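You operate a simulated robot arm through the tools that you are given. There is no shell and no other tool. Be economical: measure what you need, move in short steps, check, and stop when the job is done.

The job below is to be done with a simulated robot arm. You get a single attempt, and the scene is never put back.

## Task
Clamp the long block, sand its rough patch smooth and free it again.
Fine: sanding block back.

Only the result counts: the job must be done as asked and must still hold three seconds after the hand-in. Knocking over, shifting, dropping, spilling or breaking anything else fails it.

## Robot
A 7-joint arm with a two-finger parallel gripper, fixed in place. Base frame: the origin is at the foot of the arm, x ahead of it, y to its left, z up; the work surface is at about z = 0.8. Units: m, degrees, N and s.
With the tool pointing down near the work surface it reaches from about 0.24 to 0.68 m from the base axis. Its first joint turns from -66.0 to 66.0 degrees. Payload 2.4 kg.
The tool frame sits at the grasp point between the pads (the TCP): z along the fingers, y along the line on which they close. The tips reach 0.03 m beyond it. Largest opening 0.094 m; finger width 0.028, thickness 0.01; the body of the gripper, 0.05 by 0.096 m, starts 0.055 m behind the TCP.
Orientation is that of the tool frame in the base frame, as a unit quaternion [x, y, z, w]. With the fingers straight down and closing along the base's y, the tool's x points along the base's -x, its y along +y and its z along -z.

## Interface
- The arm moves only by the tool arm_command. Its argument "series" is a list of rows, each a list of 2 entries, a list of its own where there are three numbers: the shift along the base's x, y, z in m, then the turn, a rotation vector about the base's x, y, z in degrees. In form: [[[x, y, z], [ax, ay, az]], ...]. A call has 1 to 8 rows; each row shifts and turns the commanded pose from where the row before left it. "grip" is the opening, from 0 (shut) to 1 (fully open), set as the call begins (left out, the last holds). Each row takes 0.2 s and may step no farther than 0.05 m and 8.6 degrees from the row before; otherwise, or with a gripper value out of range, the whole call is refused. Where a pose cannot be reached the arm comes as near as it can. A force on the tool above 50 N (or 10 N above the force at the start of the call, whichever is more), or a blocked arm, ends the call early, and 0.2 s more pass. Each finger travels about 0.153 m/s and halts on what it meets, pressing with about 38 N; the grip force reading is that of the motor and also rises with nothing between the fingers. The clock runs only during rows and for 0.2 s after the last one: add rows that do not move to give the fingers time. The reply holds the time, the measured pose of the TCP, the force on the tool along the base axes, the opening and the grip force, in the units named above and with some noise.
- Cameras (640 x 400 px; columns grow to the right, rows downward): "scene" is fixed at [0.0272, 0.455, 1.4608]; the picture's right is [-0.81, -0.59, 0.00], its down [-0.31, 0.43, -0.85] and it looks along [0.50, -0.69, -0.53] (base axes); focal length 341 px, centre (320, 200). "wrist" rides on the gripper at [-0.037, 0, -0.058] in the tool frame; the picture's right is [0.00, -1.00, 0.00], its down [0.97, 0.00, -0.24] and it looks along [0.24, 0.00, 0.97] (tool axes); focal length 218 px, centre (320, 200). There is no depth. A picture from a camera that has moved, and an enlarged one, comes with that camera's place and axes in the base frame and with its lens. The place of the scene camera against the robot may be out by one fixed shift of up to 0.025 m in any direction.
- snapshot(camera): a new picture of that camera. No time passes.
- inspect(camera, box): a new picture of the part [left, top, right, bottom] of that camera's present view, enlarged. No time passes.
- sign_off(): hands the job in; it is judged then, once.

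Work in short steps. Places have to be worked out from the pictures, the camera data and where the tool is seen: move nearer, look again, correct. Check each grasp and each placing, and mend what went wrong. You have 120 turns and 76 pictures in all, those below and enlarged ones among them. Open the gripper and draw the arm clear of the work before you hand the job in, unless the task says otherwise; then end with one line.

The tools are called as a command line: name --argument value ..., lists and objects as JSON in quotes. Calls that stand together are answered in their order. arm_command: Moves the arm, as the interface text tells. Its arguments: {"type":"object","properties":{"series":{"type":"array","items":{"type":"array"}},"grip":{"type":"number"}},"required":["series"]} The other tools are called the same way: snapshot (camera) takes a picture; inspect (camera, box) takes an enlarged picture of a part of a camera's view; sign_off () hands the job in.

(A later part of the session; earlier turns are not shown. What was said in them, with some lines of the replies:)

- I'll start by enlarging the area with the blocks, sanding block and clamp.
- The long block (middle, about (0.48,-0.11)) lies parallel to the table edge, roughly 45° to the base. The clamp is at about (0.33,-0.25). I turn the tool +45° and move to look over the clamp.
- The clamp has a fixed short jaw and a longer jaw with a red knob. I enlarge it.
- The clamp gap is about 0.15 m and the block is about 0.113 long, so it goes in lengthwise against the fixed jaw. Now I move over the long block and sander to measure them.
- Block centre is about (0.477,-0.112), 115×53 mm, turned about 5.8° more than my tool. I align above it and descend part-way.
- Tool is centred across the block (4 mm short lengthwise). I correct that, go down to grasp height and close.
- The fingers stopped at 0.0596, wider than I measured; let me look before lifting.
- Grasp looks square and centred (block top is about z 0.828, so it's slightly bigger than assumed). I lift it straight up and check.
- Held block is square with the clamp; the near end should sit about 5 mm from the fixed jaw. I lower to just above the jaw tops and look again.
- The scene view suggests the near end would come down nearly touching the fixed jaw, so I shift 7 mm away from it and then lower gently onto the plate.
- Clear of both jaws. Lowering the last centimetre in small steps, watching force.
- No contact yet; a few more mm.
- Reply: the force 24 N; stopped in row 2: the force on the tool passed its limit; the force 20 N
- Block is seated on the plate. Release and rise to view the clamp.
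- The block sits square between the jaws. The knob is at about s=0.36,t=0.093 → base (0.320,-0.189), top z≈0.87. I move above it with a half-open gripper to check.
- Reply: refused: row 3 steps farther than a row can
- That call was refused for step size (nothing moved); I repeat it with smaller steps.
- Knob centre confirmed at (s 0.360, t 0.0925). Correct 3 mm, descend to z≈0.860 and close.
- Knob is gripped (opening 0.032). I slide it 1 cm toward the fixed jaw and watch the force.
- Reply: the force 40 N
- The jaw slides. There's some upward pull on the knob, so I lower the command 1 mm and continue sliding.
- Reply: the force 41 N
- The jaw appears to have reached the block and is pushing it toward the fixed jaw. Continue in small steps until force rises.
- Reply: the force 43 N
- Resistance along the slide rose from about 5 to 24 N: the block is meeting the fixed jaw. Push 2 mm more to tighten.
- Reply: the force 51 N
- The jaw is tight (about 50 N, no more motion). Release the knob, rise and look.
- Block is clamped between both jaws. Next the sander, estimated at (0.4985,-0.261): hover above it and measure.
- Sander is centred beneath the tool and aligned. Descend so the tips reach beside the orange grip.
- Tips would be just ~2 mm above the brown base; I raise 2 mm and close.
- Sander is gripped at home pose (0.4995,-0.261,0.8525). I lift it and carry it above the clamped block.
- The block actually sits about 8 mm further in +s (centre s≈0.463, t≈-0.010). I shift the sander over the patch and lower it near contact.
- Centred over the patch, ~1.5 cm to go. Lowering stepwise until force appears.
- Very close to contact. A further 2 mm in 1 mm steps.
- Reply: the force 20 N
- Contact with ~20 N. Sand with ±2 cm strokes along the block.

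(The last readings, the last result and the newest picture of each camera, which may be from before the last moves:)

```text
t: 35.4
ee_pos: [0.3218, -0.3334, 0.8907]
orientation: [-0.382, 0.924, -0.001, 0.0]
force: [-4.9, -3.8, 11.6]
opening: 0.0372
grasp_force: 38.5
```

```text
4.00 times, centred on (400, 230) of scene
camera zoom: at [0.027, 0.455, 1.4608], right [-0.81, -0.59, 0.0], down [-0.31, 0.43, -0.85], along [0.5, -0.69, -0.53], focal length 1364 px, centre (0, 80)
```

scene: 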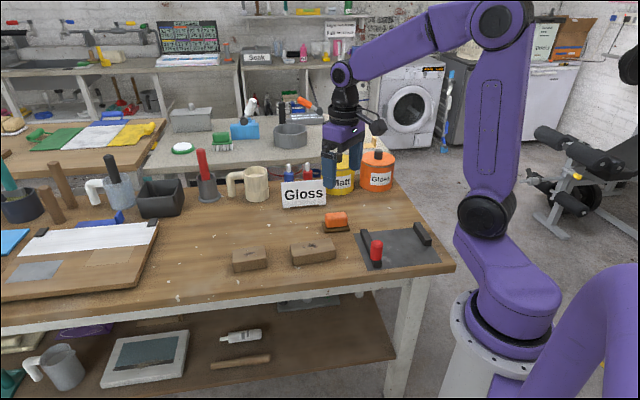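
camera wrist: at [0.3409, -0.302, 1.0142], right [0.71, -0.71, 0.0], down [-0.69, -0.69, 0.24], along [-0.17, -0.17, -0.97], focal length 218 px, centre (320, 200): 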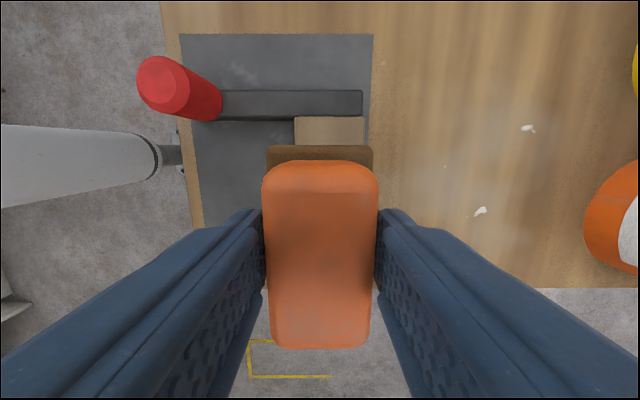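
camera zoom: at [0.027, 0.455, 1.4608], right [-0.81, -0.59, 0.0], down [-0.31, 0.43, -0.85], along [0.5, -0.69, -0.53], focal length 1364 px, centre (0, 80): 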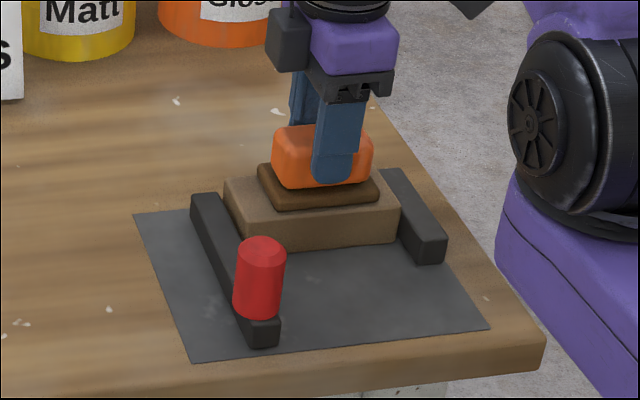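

The +t stroke dragged the block and pushed the moving jaw back about 5 mm — the jaw only holds by friction. I lift off to see the patch's state.

arm_command --series '[[[0, 0, 0.03], [0, 0, 0]], [[0, 0, 0.04], [0, 0, 0]], [[0, 0, 0], [0, 0, 0]]]'

inspect --camera "scene" --box '[340, 180, 460, 280]'

```text
t: 36.2
ee_pos: [0.3249, -0.3319, 0.9595]
orientation: [-0.383, 0.924, 0.0, 0.0]
force: [0.4, 0.0, -1.3]
opening: 0.0372
grasp_force: 38.3
```

```text
4.00 times, centred on (400, 230) of scene
camera zoom: at [0.0272, 0.455, 1.4608], right [-0.81, -0.59, 0.0], down [-0.31, 0.43, -0.85], along [0.5, -0.69, -0.53], focal length 1364 px, centre (0, 80)
```

zoom: 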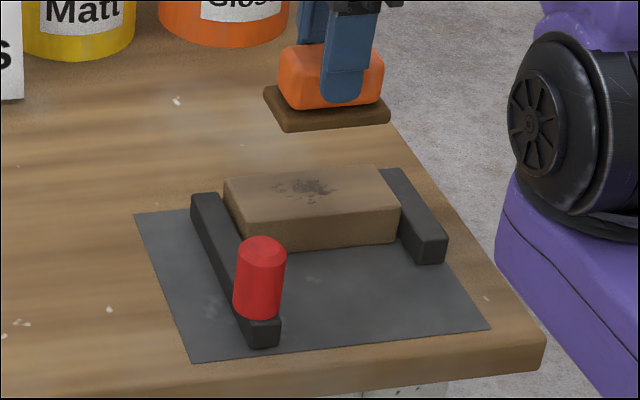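

The patch has faded a bit, but the clamp loosened. I'll set the sander down at its home, re-tighten the jaw, then sand only with strokes toward the fixed jaw (lifting on return).

arm_command --series '[[[0.035, 0.0142, 0], [0, 0, 0]], [[0.035, 0.0142, 0], [0, 0, 0]], [[0.035, 0.0142, 0], [0, 0, 0]], [[0.035, 0.0142, 0], [0, 0, 0]], [[0.035, 0.0142, 0], [0, 0, 0]], [[0, 0, -0.04], [0, 0, 0]], [[0, 0, -0.04], [0, 0, 0]], [[0, 0, -0.018], [0, 0, 0]]]'

inspect --camera "scene" --box '[300, 190, 380, 250]'

```text
t: 38.0
ee_pos: [0.4973, -0.2605, 0.8621]
orientation: [-0.383, 0.924, -0.001, 0.0]
force: [0.2, -0.9, -0.3]
opening: 0.037
grasp_force: 38.6
```

```text
6.67 times, centred on (340, 220) of scene
camera zoom: at [0.0272, 0.455, 1.4608], right [-0.81, -0.59, 0.0], down [-0.31, 0.43, -0.85], along [0.5, -0.69, -0.53], focal length 2273 px, centre (187, 67)
```

zoom: 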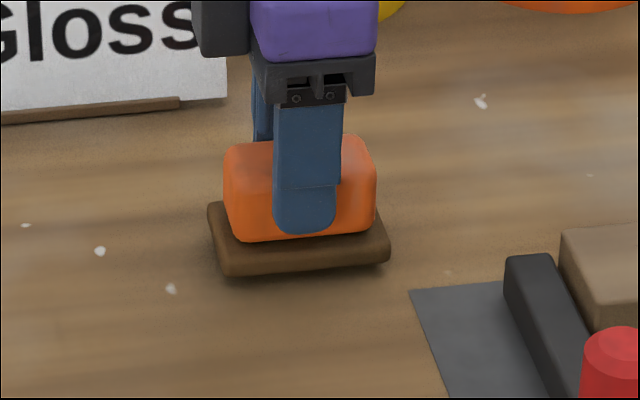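

arm_command --series '[[[0.0014, 0.0014, -0.003], [0, 0, 0]], [[0, 0, -0.002], [0, 0, 0]], [[0, 0, 0], [0, 0, 0]]]'

arm_command --series '[[[0, 0, -0.002], [0, 0, 0]], [[0, 0, 0], [0, 0, 0]]]'

```text
t: 38.8
ee_pos: [0.4998, -0.2595, 0.8576]
orientation: [-0.383, 0.924, 0.0, 0.0]
force: [0.0, 0.2, -0.1]
opening: 0.037
grasp_force: 37.8
```

```text
t: 39.4
ee_pos: [0.5005, -0.259, 0.8552]
orientation: [-0.383, 0.924, 0.0, 0.0]
force: [-1.0, 0.7, -0.2]
opening: 0.0373
grasp_force: 38.1
```

arm_command --series '[[[0, 0, -0.002], [0, 0, 0]], [[0, 0, 0], [0, 0, 0]]]'

arm_command --series '[[[0, 0, -0.001], [0, 0, 0]], [[0, 0, 0], [0, 0, 0]]]'

```text
t: 40.0
ee_pos: [0.4999, -0.2604, 0.8553]
orientation: [-0.382, 0.924, -0.001, 0.001]
force: [-7.0, 2.6, 30.4]
opening: 0.0371
grasp_force: 37.9
```

```text
t: 40.6
ee_pos: [0.5, -0.2593, 0.8544]
orientation: [-0.382, 0.924, -0.001, 0.002]
force: [-10.1, 4.8, 46.0]
opening: 0.037
grasp_force: 38.6
```

Sander is on the table. Relieve pressure, release, rise.

arm_command --series '[[[0, 0, 0.0025], [0, 0, 0]], [[0, 0, 0], [0, 0, 0]]]'

arm_command --series '[[[0, 0, 0], [0, 0, 0]], [[0, 0, 0], [0, 0, 0]], [[0, 0, 0.03], [0, 0, 0]], [[0, 0, 0.04], [0, 0, 0]], [[0, 0, 0.04], [0, 0, 0]], [[-0.03, 0.008, 0], [0, 0, 0]], [[-0.03, 0.008, 0], [0, 0, 0]]]' --grip 1

arm_command --series '[[[-0.035, 0.009, 0], [0, 0, 0]], [[-0.035, 0.009, 0], [0, 0, 0]], [[-0.035, 0.009, 0], [0, 0, 0]], [[-0.033, 0.009, 0], [0, 0, 0]], [[0, 0, -0.03], [0, 0, 0]], [[0, 0, 0], [0, 0, 0]]]' --grip 0.65

snapshot --camera "wrist"

inspect --camera "scene" --box '[280, 180, 460, 280]'

```text
t: 41.2
ee_pos: [0.4988, -0.2601, 0.8551]
orientation: [-0.383, 0.924, -0.002, 0.002]
force: [-1.6, 3.4, 20.9]
opening: 0.0374
grasp_force: 38.1
```

```text
t: 42.8
ee_pos: [0.438, -0.2423, 0.9654]
orientation: [-0.383, 0.924, -0.001, 0.001]
force: [-0.1, 0.2, -0.2]
opening: 0.094
grasp_force: 0.1
```

```text
t: 44.2
ee_pos: [0.3033, -0.2087, 0.9351]
orientation: [-0.382, 0.924, 0.0, 0.0]
force: [-0.5, 0.4, -1.0]
opening: 0.0609
grasp_force: 0.1
```

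```text
32 pictures are left
camera wrist: at [0.3288, -0.182, 0.9939], right [0.71, -0.71, 0.0], down [-0.69, -0.69, 0.24], along [-0.17, -0.17, -0.97], focal length 218 px, centre (320, 200)
```

wrist: 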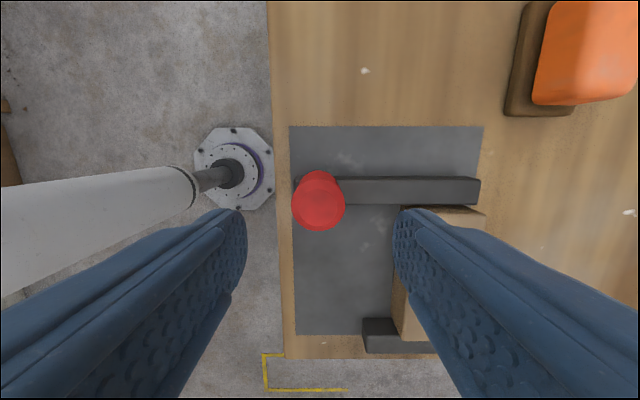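

```text
3.56 times, centred on (370, 230) of scene
camera zoom: at [0.0272, 0.455, 1.4608], right [-0.81, -0.59, 0.0], down [-0.31, 0.43, -0.85], along [0.5, -0.69, -0.53], focal length 1212 px, centre (142, 93)
```

zoom: 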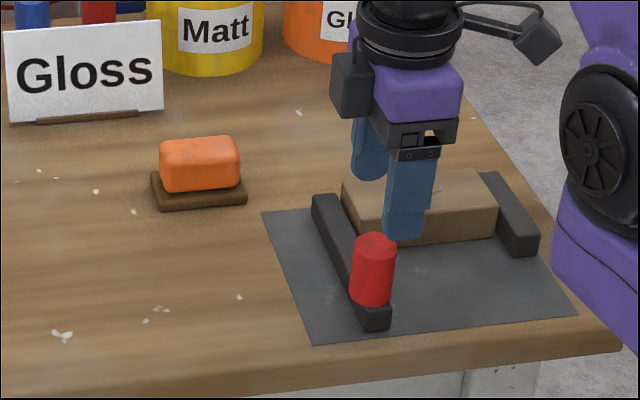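

Sander looks back at home; knob is right below. Descend and grip it.

arm_command --series '[[[0.0014, 0.0014, -0.03], [0, 0, 0]], [[0, 0, -0.03], [0, 0, 0]], [[0, 0, -0.016], [0, 0, 0]], [[0, 0, 0], [0, 0, 0]]]'

arm_command --series '[[[0, 0, 0], [0, 0, 0]], [[0, 0, 0], [0, 0, 0]], [[0, 0, 0], [0, 0, 0]]]' --grip 0.1

arm_command --series '[[[-0.002, -0.002, 0], [0, 0, 0]], [[-0.002, -0.002, 0], [0, 0, 0]], [[0, 0, 0], [0, 0, 0]]]'

```text
t: 45.2
ee_pos: [0.3012, -0.2066, 0.8602]
orientation: [-0.383, 0.924, -0.001, 0.0]
force: [-0.5, -0.1, -0.8]
opening: 0.0613
grasp_force: 0.1
```

```text
t: 46.0
ee_pos: [0.3016, -0.2076, 0.8605]
orientation: [-0.382, 0.924, -0.002, 0.001]
force: [6.7, -4.9, -9.8]
opening: 0.0315
grasp_force: 44.8
```

```text
t: 46.8
ee_pos: [0.2985, -0.2097, 0.8598]
orientation: [-0.383, 0.924, -0.003, 0.002]
force: [12.5, -5.3, 39.1]
opening: 0.0322
grasp_force: 45.3
```

arm_command --series '[[[-0.0015, -0.0015, 0.0005], [0, 0, 0]], [[0, 0, 0], [0, 0, 0]]]'

arm_command --series '[[[-0.0015, -0.0015, 0], [0, 0, 0]], [[0, 0, 0], [0, 0, 0]]]'

```text
t: 47.4
ee_pos: [0.2973, -0.2109, 0.8598]
orientation: [-0.383, 0.924, -0.003, 0.002]
force: [15.6, -9.2, 23.2]
opening: 0.0315
grasp_force: 45.3
```

```text
t: 48.0
ee_pos: [0.298, -0.2127, 0.8595]
orientation: [-0.384, 0.923, -0.003, 0.002]
force: [28.8, 7.1, 28.2]
opening: 0.0317
grasp_force: 44.8
```

arm_command --series '[[[-0.0012, -0.0012, 0], [0, 0, 0]], [[0, 0, 0], [0, 0, 0]]]'

arm_command --series '[[[0, 0, 0], [0, 0, 0]], [[0, 0, 0], [0, 0, 0]], [[0, 0, 0.03], [0, 0, 0]], [[0, 0, 0.05], [0, 0, 0]], [[0, 0, 0.03], [0, 0, 0]], [[0, 0, 0], [0, 0, 0]]]' --grip 0.65

inspect --camera "scene" --box '[340, 180, 460, 280]'

```text
t: 48.6
ee_pos: [0.2962, -0.212, 0.8594]
orientation: [-0.386, 0.923, -0.003, 0.002]
force: [39.4, 20.5, 21.1]
opening: 0.0321
grasp_force: 44.7
```

```text
t: 50.0
ee_pos: [0.2943, -0.2114, 0.9679]
orientation: [-0.383, 0.924, -0.001, 0.0]
force: [0.0, -0.1, -0.1]
opening: 0.0614
grasp_force: 0.1
```

```text
4.00 times, centred on (400, 230) of scene
camera zoom: at [0.0272, 0.455, 1.4608], right [-0.81, -0.59, 0.0], down [-0.31, 0.43, -0.85], along [0.5, -0.69, -0.53], focal length 1364 px, centre (0, 80)
```

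zoom: 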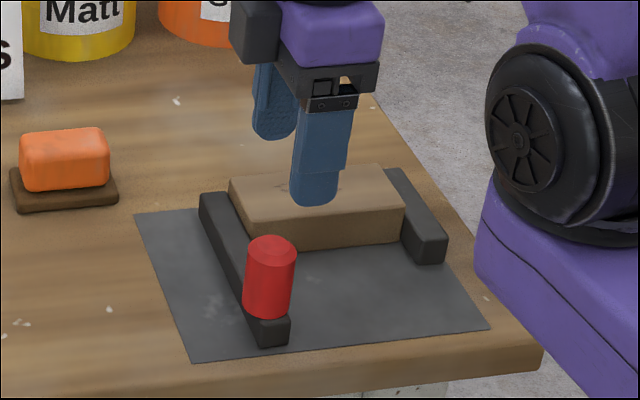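

Clamped tight again. Now fetch the sander from home.

arm_command --series '[[[0.042, -0.01, 0], [0, 0, 0]], [[0.042, -0.01, 0], [0, 0, 0]], [[0.042, -0.01, 0], [0, 0, 0]], [[0.042, -0.01, 0], [0, 0, 0]], [[0.037, -0.009, 0], [0, 0, 0]], [[0, 0, -0.03], [0, 0, 0]], [[0, 0, 0], [0, 0, 0]]]' --grip 1

snapshot --camera "wrist"

```text
t: 51.6
ee_pos: [0.4992, -0.2606, 0.9393]
orientation: [-0.383, 0.924, -0.001, 0.0]
force: [-0.4, 0.5, 0.4]
opening: 0.094
grasp_force: 0.1
```

```text
29 pictures are left
camera wrist: at [0.5259, -0.2341, 0.9967], right [0.71, -0.71, 0.0], down [-0.69, -0.69, 0.24], along [-0.17, -0.17, -0.97], focal length 218 px, centre (320, 200)
```

wrist: 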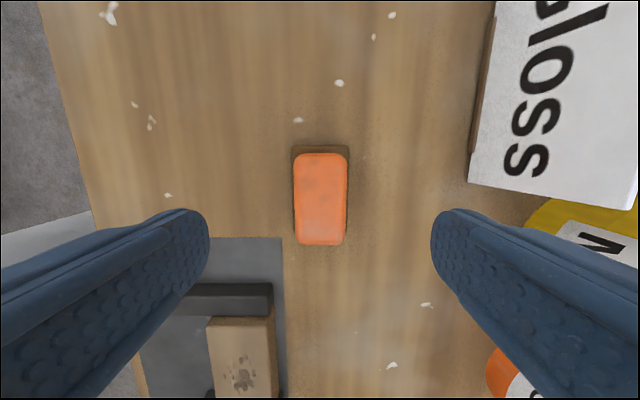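

Aligned. Descend, grip, lift and carry over the block (a bit +t of the patch for a one-way stroke).

arm_command --series '[[[0, 0, -0.03], [0, 0, 0]], [[0, 0, -0.03], [0, 0, 0]], [[0, 0, -0.026], [0, 0, 0]], [[0, 0, 0], [0, 0, 0]]]'

arm_command --series '[[[0, 0, 0], [0, 0, 0]], [[0, 0, 0], [0, 0, 0]], [[0, 0, 0], [0, 0, 0]]]' --grip 0.15

arm_command --series '[[[0, 0, 0.03], [0, 0, 0]], [[0, 0, 0.04], [0, 0, 0]], [[0, 0, 0.03], [0, 0, 0]], [[-0.032, -0.0105, 0], [0, 0, 0]], [[-0.032, -0.0105, 0], [0, 0, 0]], [[-0.032, -0.0105, 0], [0, 0, 0]], [[-0.032, -0.0105, 0], [0, 0, 0]], [[-0.032, -0.0105, 0], [0, 0, 0]]]'

```text
t: 52.6
ee_pos: [0.5005, -0.2609, 0.8539]
orientation: [-0.383, 0.924, -0.001, 0.001]
force: [-0.4, 0.7, 0.9]
opening: 0.0941
grasp_force: 0.1
```

```text
t: 53.4
ee_pos: [0.5005, -0.2606, 0.8544]
orientation: [-0.382, 0.924, -0.003, 0.002]
force: [0.5, -0.4, 16.3]
opening: 0.0369
grasp_force: 37.6
```

```text
t: 55.2
ee_pos: [0.3387, -0.3142, 0.9536]
orientation: [-0.382, 0.924, 0.0, 0.0]
force: [-0.2, -0.9, -1.4]
opening: 0.0372
grasp_force: 38.0
```

Over the start point (s 0.462, t 0.017). Lower to contact.

arm_command --series '[[[0, 0, -0.03], [0, 0, 0]], [[0, 0, -0.025], [0, 0, 0]], [[0, 0, -0.003], [0, 0, 0]], [[0, 0, 0], [0, 0, 0]]]'

arm_command --series '[[[0, 0, -0.0015], [0, 0, 0]], [[0, 0, 0], [0, 0, 0]]]'

arm_command --series '[[[0, 0, -0.0012], [0, 0, 0]], [[0, 0, 0], [0, 0, 0]]]'

```text
t: 56.2
ee_pos: [0.3412, -0.3144, 0.8959]
orientation: [-0.383, 0.924, -0.001, 0.0]
force: [-0.4, -0.7, -0.7]
opening: 0.0372
grasp_force: 38.4
```

```text
t: 56.8
ee_pos: [0.3404, -0.3162, 0.8954]
orientation: [-0.383, 0.924, -0.001, 0.0]
force: [-0.6, -0.8, -0.6]
opening: 0.037
grasp_force: 38.1
```

```text
t: 57.4
ee_pos: [0.3413, -0.315, 0.8928]
orientation: [-0.383, 0.924, -0.001, 0.0]
force: [-0.5, -0.1, -1.3]
opening: 0.0371
grasp_force: 38.1
```

arm_command --series '[[[0, 0, -0.001], [0, 0, 0]], [[0, 0, 0], [0, 0, 0]]]'

arm_command --series '[[[0, 0, -0.001], [0, 0, 0]], [[0, 0, 0], [0, 0, 0]]]'

```text
t: 58.0
ee_pos: [0.3411, -0.315, 0.8931]
orientation: [-0.382, 0.924, -0.001, 0.001]
force: [-0.1, 0.0, -1.2]
opening: 0.0367
grasp_force: 38.1
```

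```text
t: 58.6
ee_pos: [0.3403, -0.3153, 0.8907]
orientation: [-0.382, 0.924, 0.0, 0.001]
force: [0.3, 0.6, -0.8]
opening: 0.0372
grasp_force: 38.0
```

arm_command --series '[[[0, 0, -0.001], [0, 0, 0]], [[0, 0, 0], [0, 0, 0]]]'

arm_command --series '[[[0, 0, -0.001], [0, 0, 0]], [[0, 0, 0], [0, 0, 0]]]'

```text
t: 59.2
ee_pos: [0.3413, -0.3155, 0.8903]
orientation: [-0.383, 0.924, -0.001, 0.0]
force: [0.7, 1.8, 5.0]
opening: 0.0372
grasp_force: 37.1
```

```text
t: 59.8
ee_pos: [0.3412, -0.3156, 0.8911]
orientation: [-0.382, 0.924, -0.002, 0.001]
force: [1.3, 5.3, 24.2]
opening: 0.037
grasp_force: 37.8
```

24 N contact. One stroke toward the fixed jaw, then lift and return above the start.

arm_command --series '[[[-0.0068, -0.0068, 0], [0, 0, 0]], [[-0.0068, -0.0068, 0], [0, 0, 0]], [[-0.0068, -0.0068, 0], [0, 0, 0]], [[-0.0068, -0.0068, 0], [0, 0, 0]], [[-0.0068, -0.0068, 0], [0, 0, 0]], [[0, 0, 0.012], [0, 0, 0]], [[0.034, 0.034, 0], [0, 0, 0]]]'

inspect --camera "scene" --box '[340, 180, 460, 280]'

```text
t: 60.5
ee_pos: [0.3298, -0.3279, 0.891]
orientation: [-0.385, 0.923, -0.003, 0.002]
force: [0.1, 3.9, 12.2]
opening: 0.0372
grasp_force: 37.8
stopped in row 3: the force on the tool passed its limit (the readings are from after the stop); the commanded pose is now the measured one
```

```text
4.00 times, centred on (400, 230) of scene
camera zoom: at [0.0271, 0.4552, 1.4607], right [-0.81, -0.59, 0.0], down [-0.31, 0.43, -0.85], along [0.5, -0.69, -0.53], focal length 1364 px, centre (0, 80)
```

zoom: 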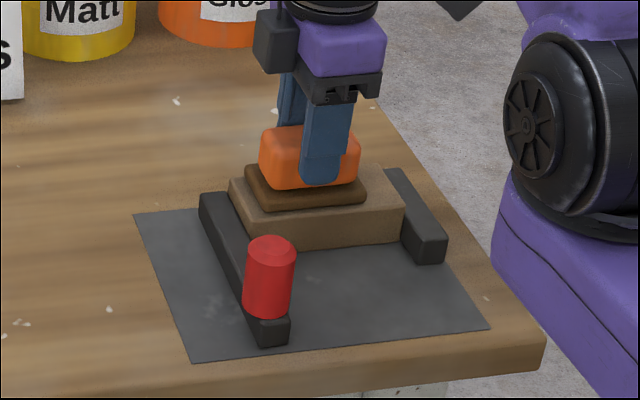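

Force limit tripped (pressing a bit hard); clamp is unmoved. Now at ~12 N press; continue the stroke in -t.

arm_command --series '[[[-0.006, -0.006, 0], [0, 0, 0]], [[-0.006, -0.006, 0], [0, 0, 0]], [[-0.006, -0.006, 0], [0, 0, 0]], [[-0.004, -0.004, 0], [0, 0, 0]]]'

```text
t: 61.5
ee_pos: [0.3084, -0.3498, 0.8904]
orientation: [-0.385, 0.923, -0.005, 0.002]
force: [13.3, 12.8, 23.9]
opening: 0.0373
grasp_force: 37.9
```

Works (normal 24 N, drag 18 N into the fixed jaw). Lift, return, lower slightly less, and stroke again.

arm_command --series '[[[0, 0, 0.012], [0, 0, 0]], [[0.034, 0.034, 0], [0, 0, 0]], [[0, 0, -0.012], [0, 0, 0]], [[-0.006, -0.006, 0], [0, 0, 0]], [[-0.007, -0.007, 0], [0, 0, 0]], [[-0.007, -0.007, 0], [0, 0, 0]], [[-0.007, -0.007, 0], [0, 0, 0]], [[-0.007, -0.007, 0], [0, 0, 0]]]'

arm_command --series '[[[0, 0, 0.012], [0, 0, 0]], [[0.034, 0.034, 0], [0, 0, 0]], [[0, 0, -0.012], [0, 0, 0]], [[-0.006, -0.006, 0], [0, 0, 0]], [[-0.007, -0.007, 0], [0, 0, 0]], [[-0.007, -0.007, 0], [0, 0, 0]], [[-0.007, -0.007, 0], [0, 0, 0]], [[-0.007, -0.007, 0], [0, 0, 0]]]'

arm_command --series '[[[0, 0, 0.03], [0, 0, 0]], [[0, 0, 0.04], [0, 0, 0]], [[0, 0, 0], [0, 0, 0]]]'

inspect --camera "scene" --box '[340, 180, 460, 280]'

```text
t: 63.3
ee_pos: [0.3113, -0.3456, 0.8902]
orientation: [-0.386, 0.922, -0.004, 0.003]
force: [-0.5, 3.8, 13.1]
opening: 0.0374
grasp_force: 37.9
stopped in row 8: the force on the tool passed its limit (the readings are from after the stop); the commanded pose is now the measured one
```

```text
t: 65.1
ee_pos: [0.313, -0.3439, 0.8906]
orientation: [-0.388, 0.922, -0.005, 0.004]
force: [18.3, 18.9, 36.9]
opening: 0.0373
grasp_force: 37.9
```

```text
t: 65.9
ee_pos: [0.3141, -0.3456, 0.9606]
orientation: [-0.386, 0.922, -0.005, 0.002]
force: [-0.9, 0.7, -1.1]
opening: 0.0372
grasp_force: 37.4
```

```text
4.00 times, centred on (400, 230) of scene
camera zoom: at [0.0272, 0.455, 1.4608], right [-0.81, -0.59, 0.0], down [-0.31, 0.43, -0.85], along [0.5, -0.69, -0.53], focal length 1364 px, centre (0, 80)
```

zoom: 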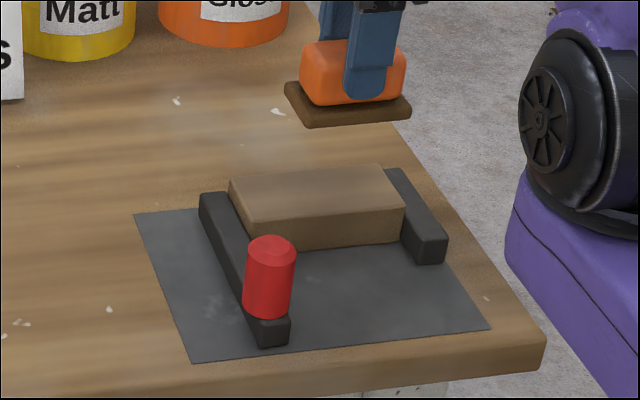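

The patch seems gone. Check enlarged.

inspect --camera "scene" --box '[375, 212, 425, 245]'

```text
12.12 times, centred on (400, 228) of scene
camera zoom: at [0.0272, 0.455, 1.4608], right [-0.81, -0.59, 0.0], down [-0.31, 0.43, -0.85], along [0.5, -0.69, -0.53], focal length 4132 px, centre (-650, -146)
```

zoom: 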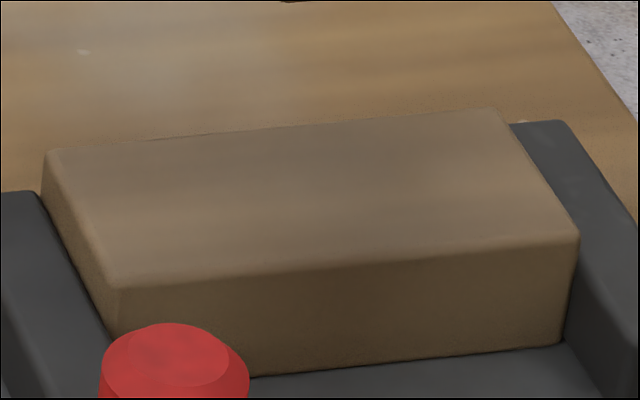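

Surface is clean. Take the sander back home (levelling the small tilt), stopping just above the table to compare with the original picture.

arm_command --series '[[[0.037, 0.017, 0], [0.44, 0.43, -0.43]], [[0.037, 0.017, 0], [0, 0, 0]], [[0.037, 0.017, 0], [0, 0, 0]], [[0.037, 0.017, 0], [0, 0, 0]], [[0.0377, 0.0173, 0], [0, 0, 0]], [[0, 0, -0.04], [0, 0, 0]], [[0, 0, -0.04], [0, 0, 0]], [[0, 0, -0.018], [0, 0, 0]]]'

inspect --camera "scene" --box '[300, 190, 380, 250]'

```text
t: 67.7
ee_pos: [0.4998, -0.2585, 0.8603]
orientation: [-0.383, 0.924, 0.001, 0.001]
force: [0.6, 0.5, -1.7]
opening: 0.0369
grasp_force: 38.1
```

```text
6.67 times, centred on (340, 220) of scene
camera zoom: at [0.0272, 0.455, 1.4608], right [-0.81, -0.59, 0.0], down [-0.31, 0.43, -0.85], along [0.5, -0.69, -0.53], focal length 2273 px, centre (187, 67)
```

zoom: 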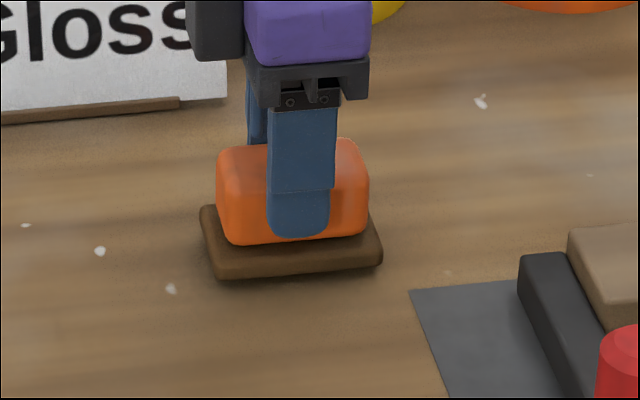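

Within 2 mm of the original spot. Nudge and lower to contact.

arm_command --series '[[[-0.001, -0.001, -0.003], [0, 0, 0]], [[0, 0, 0], [0, 0, 0]]]'

arm_command --series '[[[0, 0, -0.0015], [0, 0, 0]], [[0, 0, 0], [0, 0, 0]]]'

arm_command --series '[[[0, 0, -0.001], [0, 0, 0]], [[0, 0, 0], [0, 0, 0]]]'

```text
t: 68.3
ee_pos: [0.4968, -0.2595, 0.8578]
orientation: [-0.383, 0.924, 0.002, 0.001]
force: [-0.7, 0.8, -1.1]
opening: 0.0374
grasp_force: 37.9
```

```text
t: 68.9
ee_pos: [0.4971, -0.2608, 0.8575]
orientation: [-0.384, 0.923, 0.0, 0.001]
force: [-0.5, 1.0, -1.4]
opening: 0.037
grasp_force: 38.2
```

```text
t: 69.5
ee_pos: [0.4987, -0.2602, 0.8565]
orientation: [-0.383, 0.924, 0.0, 0.0]
force: [0.2, -0.3, -0.1]
opening: 0.0373
grasp_force: 37.6
```

arm_command --series '[[[0, 0, -0.0015], [0, 0, 0]], [[0, 0, 0], [0, 0, 0]]]'

arm_command --series '[[[0, 0, -0.001], [0, 0, 0]], [[0, 0, 0], [0, 0, 0]]]'

```text
t: 70.1
ee_pos: [0.4971, -0.2601, 0.8546]
orientation: [-0.383, 0.924, 0.0, 0.0]
force: [-0.1, 0.8, 2.3]
opening: 0.0372
grasp_force: 38.0
```

```text
t: 70.7
ee_pos: [0.4975, -0.2609, 0.8552]
orientation: [-0.384, 0.923, 0.0, 0.001]
force: [-1.0, 4.6, 17.9]
opening: 0.0369
grasp_force: 37.6
```

Contact. Ease 1 mm, release, rise, and head for the knob.

arm_command --series '[[[0, 0, 0.001], [0, 0, 0]], [[0, 0, 0], [0, 0, 0]]]'

arm_command --series '[[[0, 0, 0], [0, 0, 0]], [[0, 0, 0], [0, 0, 0]], [[0, 0, 0.03], [0, 0, 0]], [[0, 0, 0.04], [0, 0, 0]], [[0, 0, 0.04], [0, 0, 0]], [[-0.03, 0.007, 0], [0, 0, 0]], [[-0.03, 0.007, 0], [0, 0, 0]]]' --grip 1

arm_command --series '[[[-0.035, 0.009, 0], [0, 0, 0]], [[-0.035, 0.009, 0], [0, 0, 0]], [[-0.035, 0.009, 0], [0, 0, 0]], [[-0.035, 0.0085, 0], [0, 0, 0]], [[0, 0, -0.03], [0, 0, 0]], [[0, 0, 0], [0, 0, 0]]]' --grip 0.65

snapshot --camera "wrist"

inspect --camera "scene" --box '[300, 190, 380, 250]'

```text
t: 71.3
ee_pos: [0.4975, -0.26, 0.8548]
orientation: [-0.384, 0.923, 0.0, 0.001]
force: [1.8, 3.7, 8.4]
opening: 0.037
grasp_force: 38.4
```

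```text
t: 72.9
ee_pos: [0.4357, -0.2466, 0.9681]
orientation: [-0.383, 0.924, 0.001, 0.001]
force: [-0.2, 0.0, 0.3]
opening: 0.0939
grasp_force: 0.2
```

```text
t: 74.3
ee_pos: [0.2978, -0.2136, 0.9346]
orientation: [-0.382, 0.924, 0.001, 0.001]
force: [-0.1, -0.9, 0.4]
opening: 0.0612
grasp_force: 0.1
```

```text
24 pictures are left
camera wrist: at [0.3235, -0.1882, 0.9931], right [0.71, -0.71, 0.0], down [-0.69, -0.69, 0.24], along [-0.17, -0.17, -0.97], focal length 218 px, centre (320, 200)
```

wrist: 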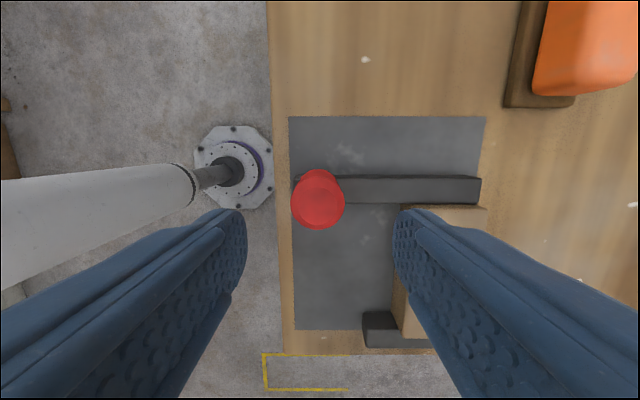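

```text
6.67 times, centred on (340, 220) of scene
camera zoom: at [0.0272, 0.455, 1.4608], right [-0.81, -0.59, 0.0], down [-0.31, 0.43, -0.85], along [0.5, -0.69, -0.53], focal length 2273 px, centre (187, 67)
```

zoom: 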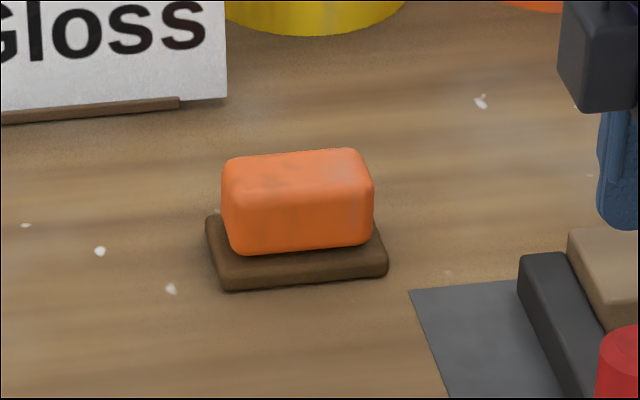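

Sander is home. Grip the knob and slide the jaw open (+t) about 3 cm.

arm_command --series '[[[0.001, 0.001, -0.03], [0, 0, 0]], [[0, 0, -0.03], [0, 0, 0]], [[0, 0, -0.015], [0, 0, 0]], [[0, 0, 0], [0, 0, 0]]]'

arm_command --series '[[[0, 0, 0], [0, 0, 0]], [[0, 0, 0], [0, 0, 0]], [[0, 0, 0], [0, 0, 0]]]' --grip 0.1

arm_command --series '[[[0.0035, 0.0035, 0], [0, 0, 0]], [[0.0035, 0.0035, 0], [0, 0, 0]], [[0, 0, 0], [0, 0, 0]]]'

```text
t: 75.3
ee_pos: [0.298, -0.2118, 0.8603]
orientation: [-0.383, 0.924, 0.001, 0.0]
force: [0.1, -1.1, -0.2]
opening: 0.061
grasp_force: 0.0
```

```text
t: 76.1
ee_pos: [0.2969, -0.2118, 0.8621]
orientation: [-0.383, 0.924, -0.002, 0.0]
force: [6.2, -6.4, -11.9]
opening: 0.0316
grasp_force: 44.8
```

```text
t: 76.9
ee_pos: [0.3048, -0.2043, 0.8591]
orientation: [-0.383, 0.924, -0.001, 0.001]
force: [4.0, -9.1, 38.8]
opening: 0.0317
grasp_force: 45.2
```

arm_command --series '[[[0.0035, 0.0035, 0.0005], [0, 0, 0]], [[0.0035, 0.0035, 0], [0, 0, 0]], [[0, 0, 0], [0, 0, 0]]]'

arm_command --series '[[[0.0035, 0.0035, 0], [0, 0, 0]], [[0.003, 0.003, 0], [0, 0, 0]], [[0, 0, 0], [0, 0, 0]]]'

inspect --camera "scene" --box '[340, 180, 460, 280]'

```text
t: 77.7
ee_pos: [0.3121, -0.1976, 0.8603]
orientation: [-0.384, 0.924, -0.001, 0.001]
force: [9.8, -15.1, -6.7]
opening: 0.0316
grasp_force: 44.8
```

```text
t: 78.5
ee_pos: [0.3175, -0.1911, 0.8612]
orientation: [-0.384, 0.923, 0.0, 0.0]
force: [4.6, -10.0, -17.5]
opening: 0.0315
grasp_force: 45.2
```

```text
4.00 times, centred on (400, 230) of scene
camera zoom: at [0.0275, 0.4547, 1.4609], right [-0.81, -0.59, 0.0], down [-0.31, 0.43, -0.85], along [0.5, -0.69, -0.53], focal length 1364 px, centre (0, 80)
```

zoom: 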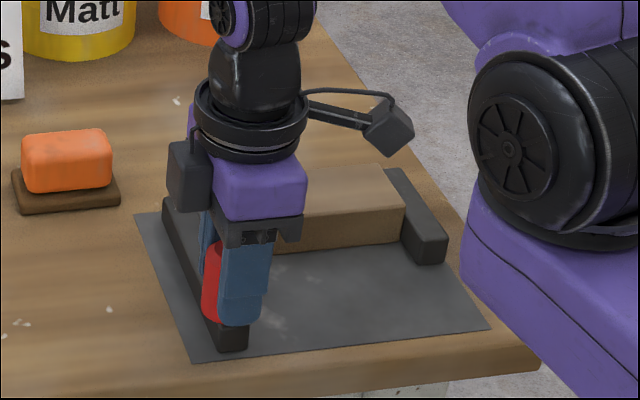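

The jaw is back at its original open position, block freed. Release the knob and retreat.

arm_command --series '[[[0, 0, 0], [0, 0, 0]], [[0, 0, 0], [0, 0, 0]], [[0, 0, 0.03], [0, 0, 0]], [[0, 0, 0.05], [0, 0, 0]], [[0, 0, 0.05], [0, 0, 0]], [[0.02, 0.04, 0.02], [0, 0, 0]], [[0.02, 0.04, 0.02], [0, 0, 0]], [[0, 0, 0], [0, 0, 0]]]' --grip 0.65

arm_command --series '[[[0.02, 0.04, 0.02], [0, 0, 0]], [[0.02, 0, 0.04], [0, 0, 0]], [[0, 0, 0], [0, 0, 0]]]' --grip 1

inspect --camera "scene" --box '[220, 170, 460, 300]'

snapshot --camera "wrist"

```text
t: 80.3
ee_pos: [0.3564, -0.1109, 1.0317]
orientation: [-0.383, 0.924, 0.0, 0.001]
force: [0.3, 1.2, -0.7]
opening: 0.0612
grasp_force: 0.1
```

```text
t: 81.1
ee_pos: [0.3969, -0.0695, 1.0927]
orientation: [-0.384, 0.923, 0.001, 0.0]
force: [-0.1, 1.4, -0.9]
opening: 0.0937
grasp_force: 0.0
```

```text
2.67 times, centred on (340, 235) of scene
camera zoom: at [0.0272, 0.455, 1.4608], right [-0.81, -0.59, 0.0], down [-0.31, 0.43, -0.85], along [0.5, -0.69, -0.53], focal length 909 px, centre (267, 107)
```

zoom: 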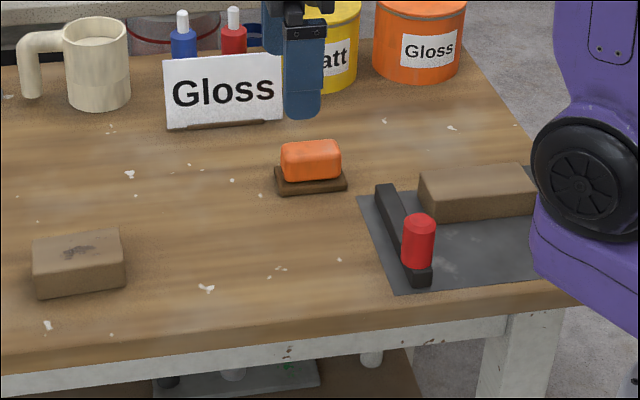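

```text
20 pictures are left
camera wrist: at [0.4235, -0.0434, 1.1506], right [0.71, -0.71, 0.0], down [-0.69, -0.69, 0.24], along [-0.17, -0.17, -0.97], focal length 218 px, centre (320, 200)
```

wrist: 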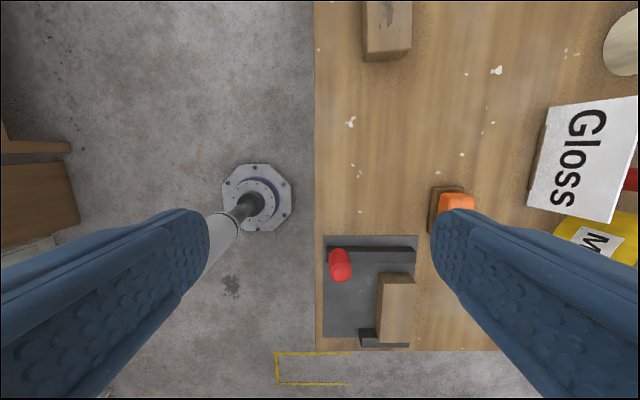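

One close look at the block's top from above before handing in.

inspect --camera "wrist" --box '[320, 225, 430, 355]'

```text
3.08 times, centred on (375, 290) of wrist
camera zoom: at [0.4235, -0.0434, 1.1506], right [0.71, -0.71, 0.0], down [-0.69, -0.69, 0.24], along [-0.17, -0.17, -0.97], focal length 672 px, centre (151, -77)
```

zoom: 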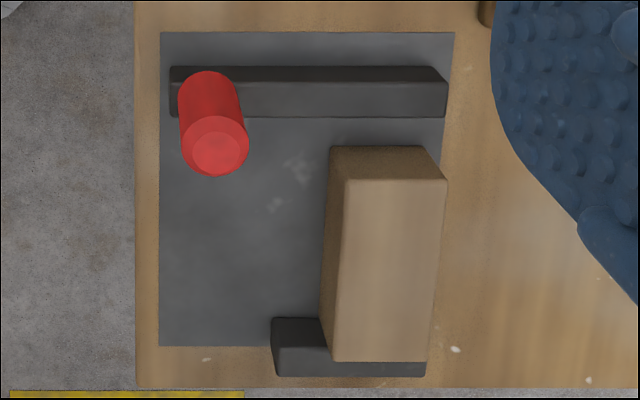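

The top is clean, the jaw is open, the sander is home and the arm is clear, so I hand in.

sign_off

```text
The job is handed in.
```

The long block was clamped, its rough patch sanded away and the jaw opened again; the block stays in the open clamp and the sanding block is back within about 2 mm of its start. The jaw slipped about 5 mm on the first strokes, so I tightened it again and finished sanding.
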